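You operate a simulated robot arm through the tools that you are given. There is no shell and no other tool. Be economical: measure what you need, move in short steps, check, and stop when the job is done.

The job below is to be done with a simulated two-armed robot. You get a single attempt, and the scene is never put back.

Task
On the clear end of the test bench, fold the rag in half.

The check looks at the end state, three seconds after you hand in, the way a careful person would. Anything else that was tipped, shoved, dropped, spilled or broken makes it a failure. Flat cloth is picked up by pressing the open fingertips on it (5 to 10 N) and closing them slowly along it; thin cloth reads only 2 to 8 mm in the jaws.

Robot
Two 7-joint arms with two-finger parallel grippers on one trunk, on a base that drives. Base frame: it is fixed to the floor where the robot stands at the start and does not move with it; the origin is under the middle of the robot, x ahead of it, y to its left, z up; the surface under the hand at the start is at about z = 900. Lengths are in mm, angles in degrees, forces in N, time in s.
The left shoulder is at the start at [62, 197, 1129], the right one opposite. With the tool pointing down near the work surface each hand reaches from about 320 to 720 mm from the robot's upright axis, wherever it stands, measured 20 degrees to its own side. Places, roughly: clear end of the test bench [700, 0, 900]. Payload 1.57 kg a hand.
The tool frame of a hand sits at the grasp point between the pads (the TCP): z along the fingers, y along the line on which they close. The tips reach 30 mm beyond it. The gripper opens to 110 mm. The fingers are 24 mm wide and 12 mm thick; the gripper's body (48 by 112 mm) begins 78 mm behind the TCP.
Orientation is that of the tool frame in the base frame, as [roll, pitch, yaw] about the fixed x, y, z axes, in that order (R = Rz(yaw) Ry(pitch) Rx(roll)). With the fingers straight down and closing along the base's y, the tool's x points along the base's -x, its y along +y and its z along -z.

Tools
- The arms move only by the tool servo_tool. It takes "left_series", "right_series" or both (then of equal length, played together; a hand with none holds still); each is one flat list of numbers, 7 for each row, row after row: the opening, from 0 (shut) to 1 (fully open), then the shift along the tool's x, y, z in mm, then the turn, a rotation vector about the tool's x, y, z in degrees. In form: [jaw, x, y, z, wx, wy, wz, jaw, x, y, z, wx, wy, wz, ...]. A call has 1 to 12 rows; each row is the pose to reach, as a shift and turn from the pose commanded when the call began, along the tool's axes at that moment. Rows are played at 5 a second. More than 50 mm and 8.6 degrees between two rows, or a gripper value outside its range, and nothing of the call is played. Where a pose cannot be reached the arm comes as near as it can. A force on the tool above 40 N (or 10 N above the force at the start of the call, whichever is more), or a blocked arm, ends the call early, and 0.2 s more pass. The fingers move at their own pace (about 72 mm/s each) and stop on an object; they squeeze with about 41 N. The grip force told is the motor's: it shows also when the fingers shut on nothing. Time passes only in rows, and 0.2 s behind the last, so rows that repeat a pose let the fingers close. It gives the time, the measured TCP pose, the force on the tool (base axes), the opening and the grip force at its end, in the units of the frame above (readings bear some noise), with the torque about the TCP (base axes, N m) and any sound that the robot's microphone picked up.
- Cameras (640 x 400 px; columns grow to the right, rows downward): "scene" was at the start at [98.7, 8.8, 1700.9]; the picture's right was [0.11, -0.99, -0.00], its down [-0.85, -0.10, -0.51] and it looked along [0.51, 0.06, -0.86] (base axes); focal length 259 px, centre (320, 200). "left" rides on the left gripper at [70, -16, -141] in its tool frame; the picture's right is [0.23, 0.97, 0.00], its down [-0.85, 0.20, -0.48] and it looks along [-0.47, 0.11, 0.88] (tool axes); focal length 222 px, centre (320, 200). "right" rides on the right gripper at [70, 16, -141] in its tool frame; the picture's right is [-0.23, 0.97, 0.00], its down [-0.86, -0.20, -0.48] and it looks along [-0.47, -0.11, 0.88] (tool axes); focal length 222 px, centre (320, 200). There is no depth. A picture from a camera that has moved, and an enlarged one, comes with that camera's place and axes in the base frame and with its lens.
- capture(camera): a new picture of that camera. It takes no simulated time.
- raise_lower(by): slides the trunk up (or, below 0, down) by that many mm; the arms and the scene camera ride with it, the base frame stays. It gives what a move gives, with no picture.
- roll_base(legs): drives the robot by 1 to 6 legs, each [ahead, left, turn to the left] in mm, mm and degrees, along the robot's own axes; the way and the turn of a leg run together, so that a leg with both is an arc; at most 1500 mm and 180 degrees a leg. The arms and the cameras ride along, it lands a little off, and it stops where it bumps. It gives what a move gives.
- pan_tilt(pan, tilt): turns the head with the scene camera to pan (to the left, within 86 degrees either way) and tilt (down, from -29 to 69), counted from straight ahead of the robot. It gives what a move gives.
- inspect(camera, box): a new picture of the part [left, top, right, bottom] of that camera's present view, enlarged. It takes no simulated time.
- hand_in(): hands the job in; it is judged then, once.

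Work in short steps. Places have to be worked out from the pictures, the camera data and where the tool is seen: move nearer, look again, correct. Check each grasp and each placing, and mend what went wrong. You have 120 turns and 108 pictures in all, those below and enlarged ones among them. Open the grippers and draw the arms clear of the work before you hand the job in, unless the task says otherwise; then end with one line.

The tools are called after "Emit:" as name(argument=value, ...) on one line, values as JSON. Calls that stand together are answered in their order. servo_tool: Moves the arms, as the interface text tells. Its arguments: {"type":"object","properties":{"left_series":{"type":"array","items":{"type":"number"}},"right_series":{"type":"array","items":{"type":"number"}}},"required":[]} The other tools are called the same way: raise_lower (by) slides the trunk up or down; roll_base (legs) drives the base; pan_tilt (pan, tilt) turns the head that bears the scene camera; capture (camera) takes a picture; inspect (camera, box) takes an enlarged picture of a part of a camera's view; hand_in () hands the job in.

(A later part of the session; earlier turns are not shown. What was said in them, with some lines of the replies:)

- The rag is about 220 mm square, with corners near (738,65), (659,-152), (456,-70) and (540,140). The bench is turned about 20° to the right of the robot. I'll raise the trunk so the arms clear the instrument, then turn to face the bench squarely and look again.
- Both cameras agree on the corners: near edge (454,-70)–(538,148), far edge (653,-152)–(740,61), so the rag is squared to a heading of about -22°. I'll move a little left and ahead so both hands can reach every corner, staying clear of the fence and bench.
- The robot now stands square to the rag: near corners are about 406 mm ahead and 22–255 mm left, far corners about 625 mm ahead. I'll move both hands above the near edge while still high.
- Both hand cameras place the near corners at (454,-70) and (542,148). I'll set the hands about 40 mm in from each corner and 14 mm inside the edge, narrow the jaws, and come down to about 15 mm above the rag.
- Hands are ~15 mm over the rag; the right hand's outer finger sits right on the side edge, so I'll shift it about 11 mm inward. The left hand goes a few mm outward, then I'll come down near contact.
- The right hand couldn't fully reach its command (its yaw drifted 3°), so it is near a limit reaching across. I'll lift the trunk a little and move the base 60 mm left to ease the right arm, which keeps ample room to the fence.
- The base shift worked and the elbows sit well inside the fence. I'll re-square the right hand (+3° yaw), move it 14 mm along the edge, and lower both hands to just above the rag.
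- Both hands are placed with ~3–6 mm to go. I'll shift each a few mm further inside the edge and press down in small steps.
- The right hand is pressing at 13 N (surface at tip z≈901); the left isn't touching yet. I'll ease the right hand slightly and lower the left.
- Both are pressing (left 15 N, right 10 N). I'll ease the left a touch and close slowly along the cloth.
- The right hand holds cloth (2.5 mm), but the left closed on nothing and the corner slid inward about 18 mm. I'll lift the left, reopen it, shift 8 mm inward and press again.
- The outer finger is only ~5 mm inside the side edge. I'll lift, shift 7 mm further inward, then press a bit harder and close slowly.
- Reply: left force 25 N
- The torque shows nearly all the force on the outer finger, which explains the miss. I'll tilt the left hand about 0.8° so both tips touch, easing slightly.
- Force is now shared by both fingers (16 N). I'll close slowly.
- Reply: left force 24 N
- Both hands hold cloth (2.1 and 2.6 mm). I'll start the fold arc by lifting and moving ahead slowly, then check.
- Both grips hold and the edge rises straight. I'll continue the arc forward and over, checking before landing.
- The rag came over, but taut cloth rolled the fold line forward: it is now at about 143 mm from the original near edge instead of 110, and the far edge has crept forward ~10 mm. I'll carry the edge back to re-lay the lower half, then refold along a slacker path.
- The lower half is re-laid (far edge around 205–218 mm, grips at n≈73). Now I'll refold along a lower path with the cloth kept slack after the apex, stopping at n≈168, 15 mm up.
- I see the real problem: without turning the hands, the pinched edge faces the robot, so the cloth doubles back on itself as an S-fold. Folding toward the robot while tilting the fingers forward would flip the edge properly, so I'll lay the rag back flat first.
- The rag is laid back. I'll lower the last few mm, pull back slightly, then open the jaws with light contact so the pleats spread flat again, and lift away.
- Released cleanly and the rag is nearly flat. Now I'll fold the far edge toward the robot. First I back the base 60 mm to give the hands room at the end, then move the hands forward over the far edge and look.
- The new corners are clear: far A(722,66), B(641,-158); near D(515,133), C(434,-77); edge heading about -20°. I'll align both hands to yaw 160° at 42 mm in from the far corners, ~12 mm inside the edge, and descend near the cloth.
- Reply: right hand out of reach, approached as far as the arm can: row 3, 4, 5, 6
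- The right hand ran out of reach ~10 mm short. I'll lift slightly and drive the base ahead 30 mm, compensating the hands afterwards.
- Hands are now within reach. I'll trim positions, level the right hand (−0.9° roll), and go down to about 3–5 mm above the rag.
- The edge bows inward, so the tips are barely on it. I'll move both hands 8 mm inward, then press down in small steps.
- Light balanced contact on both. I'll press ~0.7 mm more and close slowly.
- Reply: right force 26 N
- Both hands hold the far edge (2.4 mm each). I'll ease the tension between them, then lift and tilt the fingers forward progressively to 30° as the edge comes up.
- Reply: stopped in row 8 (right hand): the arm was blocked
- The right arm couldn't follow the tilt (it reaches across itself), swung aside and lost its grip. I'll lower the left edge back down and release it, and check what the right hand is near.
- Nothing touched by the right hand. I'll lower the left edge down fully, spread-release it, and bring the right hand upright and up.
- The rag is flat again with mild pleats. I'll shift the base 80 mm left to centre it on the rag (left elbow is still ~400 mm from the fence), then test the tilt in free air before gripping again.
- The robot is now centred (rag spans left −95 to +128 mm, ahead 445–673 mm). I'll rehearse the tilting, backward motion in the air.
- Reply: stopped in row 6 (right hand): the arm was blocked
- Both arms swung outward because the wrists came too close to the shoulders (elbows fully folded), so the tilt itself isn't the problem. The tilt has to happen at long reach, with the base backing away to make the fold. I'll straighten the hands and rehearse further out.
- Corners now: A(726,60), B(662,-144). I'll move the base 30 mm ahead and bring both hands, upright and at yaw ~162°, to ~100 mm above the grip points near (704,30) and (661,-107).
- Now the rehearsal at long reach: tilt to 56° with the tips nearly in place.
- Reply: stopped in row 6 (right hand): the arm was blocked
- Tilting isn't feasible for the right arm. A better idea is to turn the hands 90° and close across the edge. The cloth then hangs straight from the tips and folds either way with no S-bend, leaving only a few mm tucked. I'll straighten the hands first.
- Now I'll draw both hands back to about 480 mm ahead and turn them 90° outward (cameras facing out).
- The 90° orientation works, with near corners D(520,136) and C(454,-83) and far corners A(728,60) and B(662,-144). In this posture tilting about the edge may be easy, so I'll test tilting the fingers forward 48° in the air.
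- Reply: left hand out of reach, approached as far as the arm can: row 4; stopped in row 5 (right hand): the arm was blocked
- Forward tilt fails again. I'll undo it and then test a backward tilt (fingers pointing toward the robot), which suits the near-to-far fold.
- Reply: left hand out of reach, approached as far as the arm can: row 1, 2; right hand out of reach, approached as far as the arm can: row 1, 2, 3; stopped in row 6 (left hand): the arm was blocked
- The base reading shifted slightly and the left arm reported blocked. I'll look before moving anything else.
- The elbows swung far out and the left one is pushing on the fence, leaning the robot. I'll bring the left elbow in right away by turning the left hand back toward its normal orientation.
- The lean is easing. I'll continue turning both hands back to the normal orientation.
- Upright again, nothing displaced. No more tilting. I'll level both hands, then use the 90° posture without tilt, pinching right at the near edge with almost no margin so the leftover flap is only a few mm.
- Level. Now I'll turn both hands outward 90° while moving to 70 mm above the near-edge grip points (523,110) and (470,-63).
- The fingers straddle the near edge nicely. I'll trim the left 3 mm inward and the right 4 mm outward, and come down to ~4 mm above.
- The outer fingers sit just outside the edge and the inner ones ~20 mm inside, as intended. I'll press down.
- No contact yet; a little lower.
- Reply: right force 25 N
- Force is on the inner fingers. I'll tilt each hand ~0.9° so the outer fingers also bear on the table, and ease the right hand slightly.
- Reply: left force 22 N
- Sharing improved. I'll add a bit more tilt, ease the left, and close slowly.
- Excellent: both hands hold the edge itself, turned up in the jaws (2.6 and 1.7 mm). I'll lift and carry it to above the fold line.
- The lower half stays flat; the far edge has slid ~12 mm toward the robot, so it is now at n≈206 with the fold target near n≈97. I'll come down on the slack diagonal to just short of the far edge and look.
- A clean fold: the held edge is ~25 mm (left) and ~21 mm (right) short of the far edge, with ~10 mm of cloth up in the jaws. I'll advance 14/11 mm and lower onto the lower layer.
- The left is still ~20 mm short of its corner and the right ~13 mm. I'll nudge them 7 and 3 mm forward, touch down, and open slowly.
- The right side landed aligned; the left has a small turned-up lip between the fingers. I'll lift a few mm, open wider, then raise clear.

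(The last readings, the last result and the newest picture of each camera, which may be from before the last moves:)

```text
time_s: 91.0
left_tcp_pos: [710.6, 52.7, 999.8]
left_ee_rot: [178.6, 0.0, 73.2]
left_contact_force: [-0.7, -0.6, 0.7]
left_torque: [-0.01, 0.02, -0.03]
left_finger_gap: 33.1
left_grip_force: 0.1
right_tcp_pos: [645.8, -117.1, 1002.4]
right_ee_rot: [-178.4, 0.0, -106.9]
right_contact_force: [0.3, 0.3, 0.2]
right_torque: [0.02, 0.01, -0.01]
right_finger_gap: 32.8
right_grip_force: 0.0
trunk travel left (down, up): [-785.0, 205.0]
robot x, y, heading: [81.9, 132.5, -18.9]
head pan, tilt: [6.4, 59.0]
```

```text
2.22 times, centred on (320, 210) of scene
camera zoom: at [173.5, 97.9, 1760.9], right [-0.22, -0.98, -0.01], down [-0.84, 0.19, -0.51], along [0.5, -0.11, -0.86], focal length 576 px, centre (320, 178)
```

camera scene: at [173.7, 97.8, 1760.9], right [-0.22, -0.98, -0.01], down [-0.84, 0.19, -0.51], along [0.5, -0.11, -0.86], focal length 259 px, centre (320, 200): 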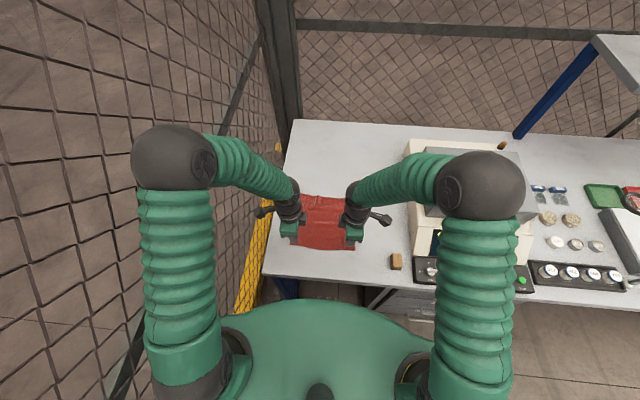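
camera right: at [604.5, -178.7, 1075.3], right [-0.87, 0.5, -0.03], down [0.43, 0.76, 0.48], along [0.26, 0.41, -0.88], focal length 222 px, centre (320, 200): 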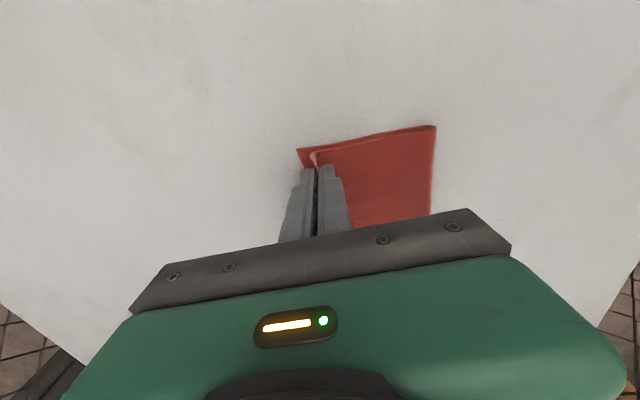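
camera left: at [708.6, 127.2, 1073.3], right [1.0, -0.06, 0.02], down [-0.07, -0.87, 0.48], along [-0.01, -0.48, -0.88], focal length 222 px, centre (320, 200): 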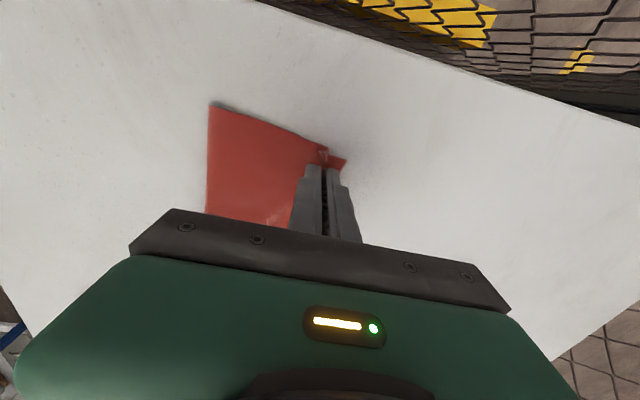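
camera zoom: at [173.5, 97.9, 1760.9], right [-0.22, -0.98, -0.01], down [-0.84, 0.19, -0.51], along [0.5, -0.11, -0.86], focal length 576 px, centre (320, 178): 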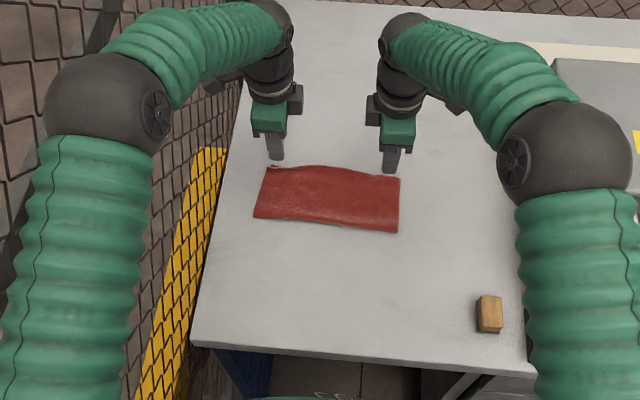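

Very good: folded with edges aligned, except a small lip at the left far corner. I'll raise both hands and look at it more closely.

Emit:
servo_tool(left_series=[0.3, 0, -20, -30, 0, 0, 0, 0.3, 0, -45, -60, 0, 0, 0, 0.3, 0, -60, -80, 0, 0, 0, 0.3, 0, -60, -80, 0, 0, 0], right_series=[0.3, 0, 20, -30, 0, 0, 0, 0.3, 0, 45, -60, 0, 0, 0, 0.3, 0, 60, -80, 0, 0, 0, 0.3, 0, 60, -80, 0, 0, 0])

Emit:
inspect(camera="left", box=[260, 60, 480, 240])

Emit:
inspect(camera="right", box=[160, 60, 380, 240])

```text
time_s: 92.0
left_tcp_pos: [654.9, 70.4, 1078.2]
left_ee_rot: [178.8, 0.0, 73.1]
left_contact_force: [0.5, 0.0, 0.2]
left_torque: [-0.01, 0.03, 0.01]
left_finger_gap: 33.2
left_grip_force: 0.1
right_tcp_pos: [588.5, -98.0, 1079.5]
right_ee_rot: [-178.7, -0.1, -107.0]
right_contact_force: [-0.6, 0.1, -0.2]
right_torque: [0.02, -0.01, -0.02]
right_finger_gap: 33.1
right_grip_force: 0.1
trunk travel left (down, up): [-785.0, 205.0]
robot x, y, heading: [81.9, 139.7, -18.9]
head pan, tilt: [6.4, 59.0]
```

```text
2.22 times, centred on (370, 150) of left
camera zoom: at [656.3, 143.1, 1218.9], right [1.0, -0.06, 0.02], down [-0.07, -0.87, 0.48], along [-0.01, -0.48, -0.88], focal length 494 px, centre (209, 311)
```

zoom: 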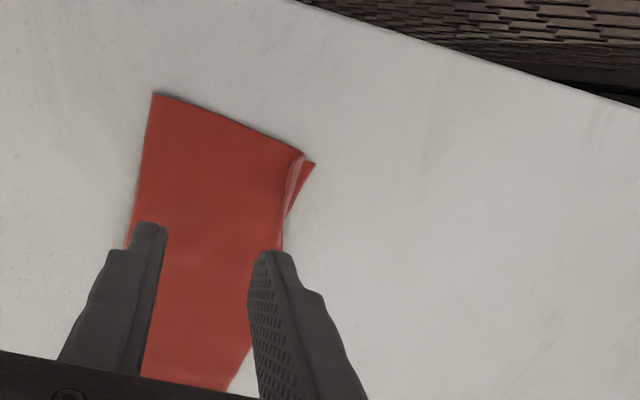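

```text
2.22 times, centred on (270, 150) of right
camera zoom: at [549.6, -160.9, 1221.5], right [-0.87, 0.5, -0.02], down [0.43, 0.76, 0.48], along [0.26, 0.41, -0.88], focal length 494 px, centre (431, 311)
```

zoom: 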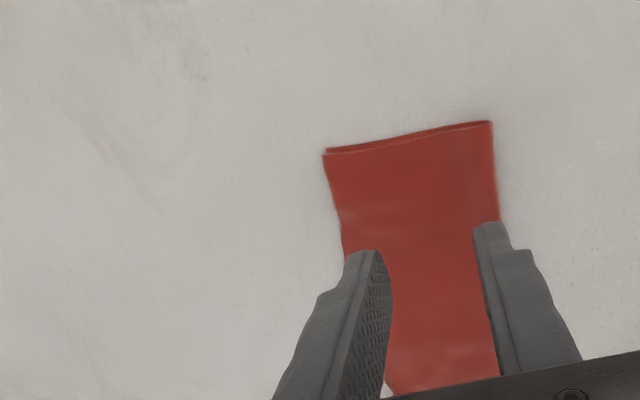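

Only a few-mm lip remains at one corner; the rag is folded in half with its edges aligned. I'll open the grippers, raise the trunk and back off to clear the work.

Emit:
servo_tool(left_series=[0.6, 0, 0, -10, 0, 0, 0, 1, 0, 0, -20, 0, 0, 0, 1, 0, 0, -20, 0, 0, 0], right_series=[0.6, 0, 0, -10, 0, 0, 0, 1, 0, 0, -20, 0, 0, 0, 1, 0, 0, -20, 0, 0, 0])

Emit:
raise_lower(by=150)

Emit:
roll_base(legs=[[-80, 0, 0]])

Emit:
capture(camera="scene")

Emit:
inspect(camera="left", box=[260, 60, 480, 240])

```text
time_s: 92.8
left_tcp_pos: [652.9, 70.2, 1100.5]
left_ee_rot: [178.6, 0.0, 73.3]
left_contact_force: [0.0, 0.2, 0.4]
left_torque: [-0.05, 0.0, 0.0]
left_finger_gap: 110.0
left_grip_force: 0.0
right_tcp_pos: [585.8, -99.8, 1100.1]
right_ee_rot: [-178.5, -0.1, -106.9]
right_contact_force: [-0.6, 0.8, 0.0]
right_torque: [0.0, 0.0, 0.0]
right_finger_gap: 110.1
right_grip_force: 0.1
trunk travel left (down, up): [-785.0, 205.0]
robot x, y, heading: [81.1, 130.4, -19.0]
head pan, tilt: [6.4, 59.0]
```

```text
time_s: 94.5
left_tcp_pos: [653.4, 70.8, 1250.4]
left_ee_rot: [178.5, -0.1, 73.2]
left_contact_force: [0.3, -0.7, 0.1]
left_torque: [-0.04, 0.0, -0.02]
left_finger_gap: 110.0
left_grip_force: 0.1
right_tcp_pos: [587.2, -100.1, 1250.8]
right_ee_rot: [-178.4, -0.1, -106.9]
right_contact_force: [-0.4, -0.2, -0.3]
right_torque: [-0.01, -0.02, 0.02]
right_finger_gap: 110.1
right_grip_force: 0.0
trunk travel left (down, up): [-935.0, 55.0]
robot x, y, heading: [81.9, 135.4, -19.2]
head pan, tilt: [6.4, 59.0]
```

```text
time_s: 95.6
left_tcp_pos: [591.1, 95.1, 1241.8]
left_ee_rot: [179.4, 0.1, 73.2]
left_contact_force: [0.4, 0.1, -0.3]
left_torque: [-0.01, 0.02, 0.03]
left_finger_gap: 110.1
left_grip_force: 0.0
right_tcp_pos: [526.1, -76.9, 1242.9]
right_ee_rot: [-179.3, -0.2, -106.8]
right_contact_force: [1.1, -0.3, -0.7]
right_torque: [0.0, 0.06, 0.01]
right_finger_gap: 110.0
right_grip_force: 0.0
trunk travel left (down, up): [-935.0, 55.0]
robot x, y, heading: [2.8, 160.1, -18.9]
head pan, tilt: [6.4, 59.0]
```

```text
22 pictures are left
camera scene: at [120.6, 114.9, 1909.2], right [-0.22, -0.98, -0.01], down [-0.84, 0.19, -0.5], along [0.49, -0.1, -0.86], focal length 259 px, centre (320, 200)
```

scene: 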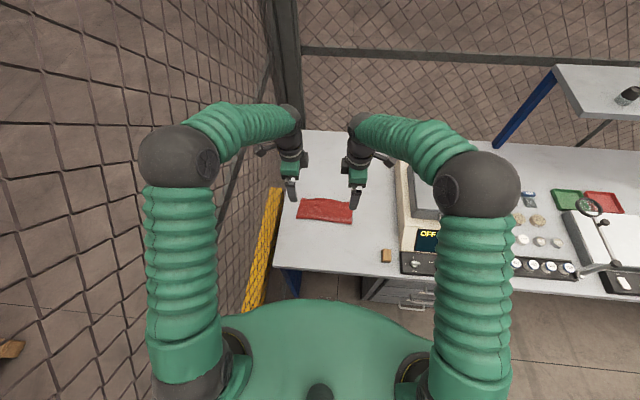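

```text
2.22 times, centred on (370, 150) of left
camera zoom: at [595.1, 166.2, 1382.0], right [1.0, -0.06, 0.01], down [-0.06, -0.87, 0.48], along [-0.02, -0.48, -0.88], focal length 494 px, centre (209, 311)
```

zoom: 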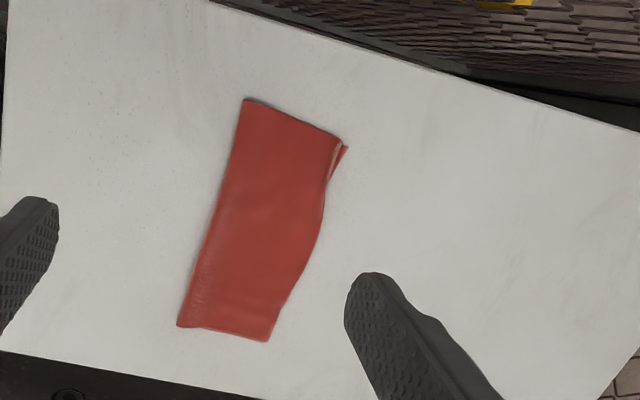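

The rag lies as a clean half-fold rectangle, nothing else has moved, and both open hands are clear, so I'm handing in.

Emit:
hand_in()

```text
The job is handed in.
```

The rag is folded in half on the clear end of the bench, with its edges lined up except for a lip of a few millimetres at the far left corner. While I was repositioning, the left elbow pressed on the fence and leaned the robot for a moment; I saw nothing displaced afterwards.
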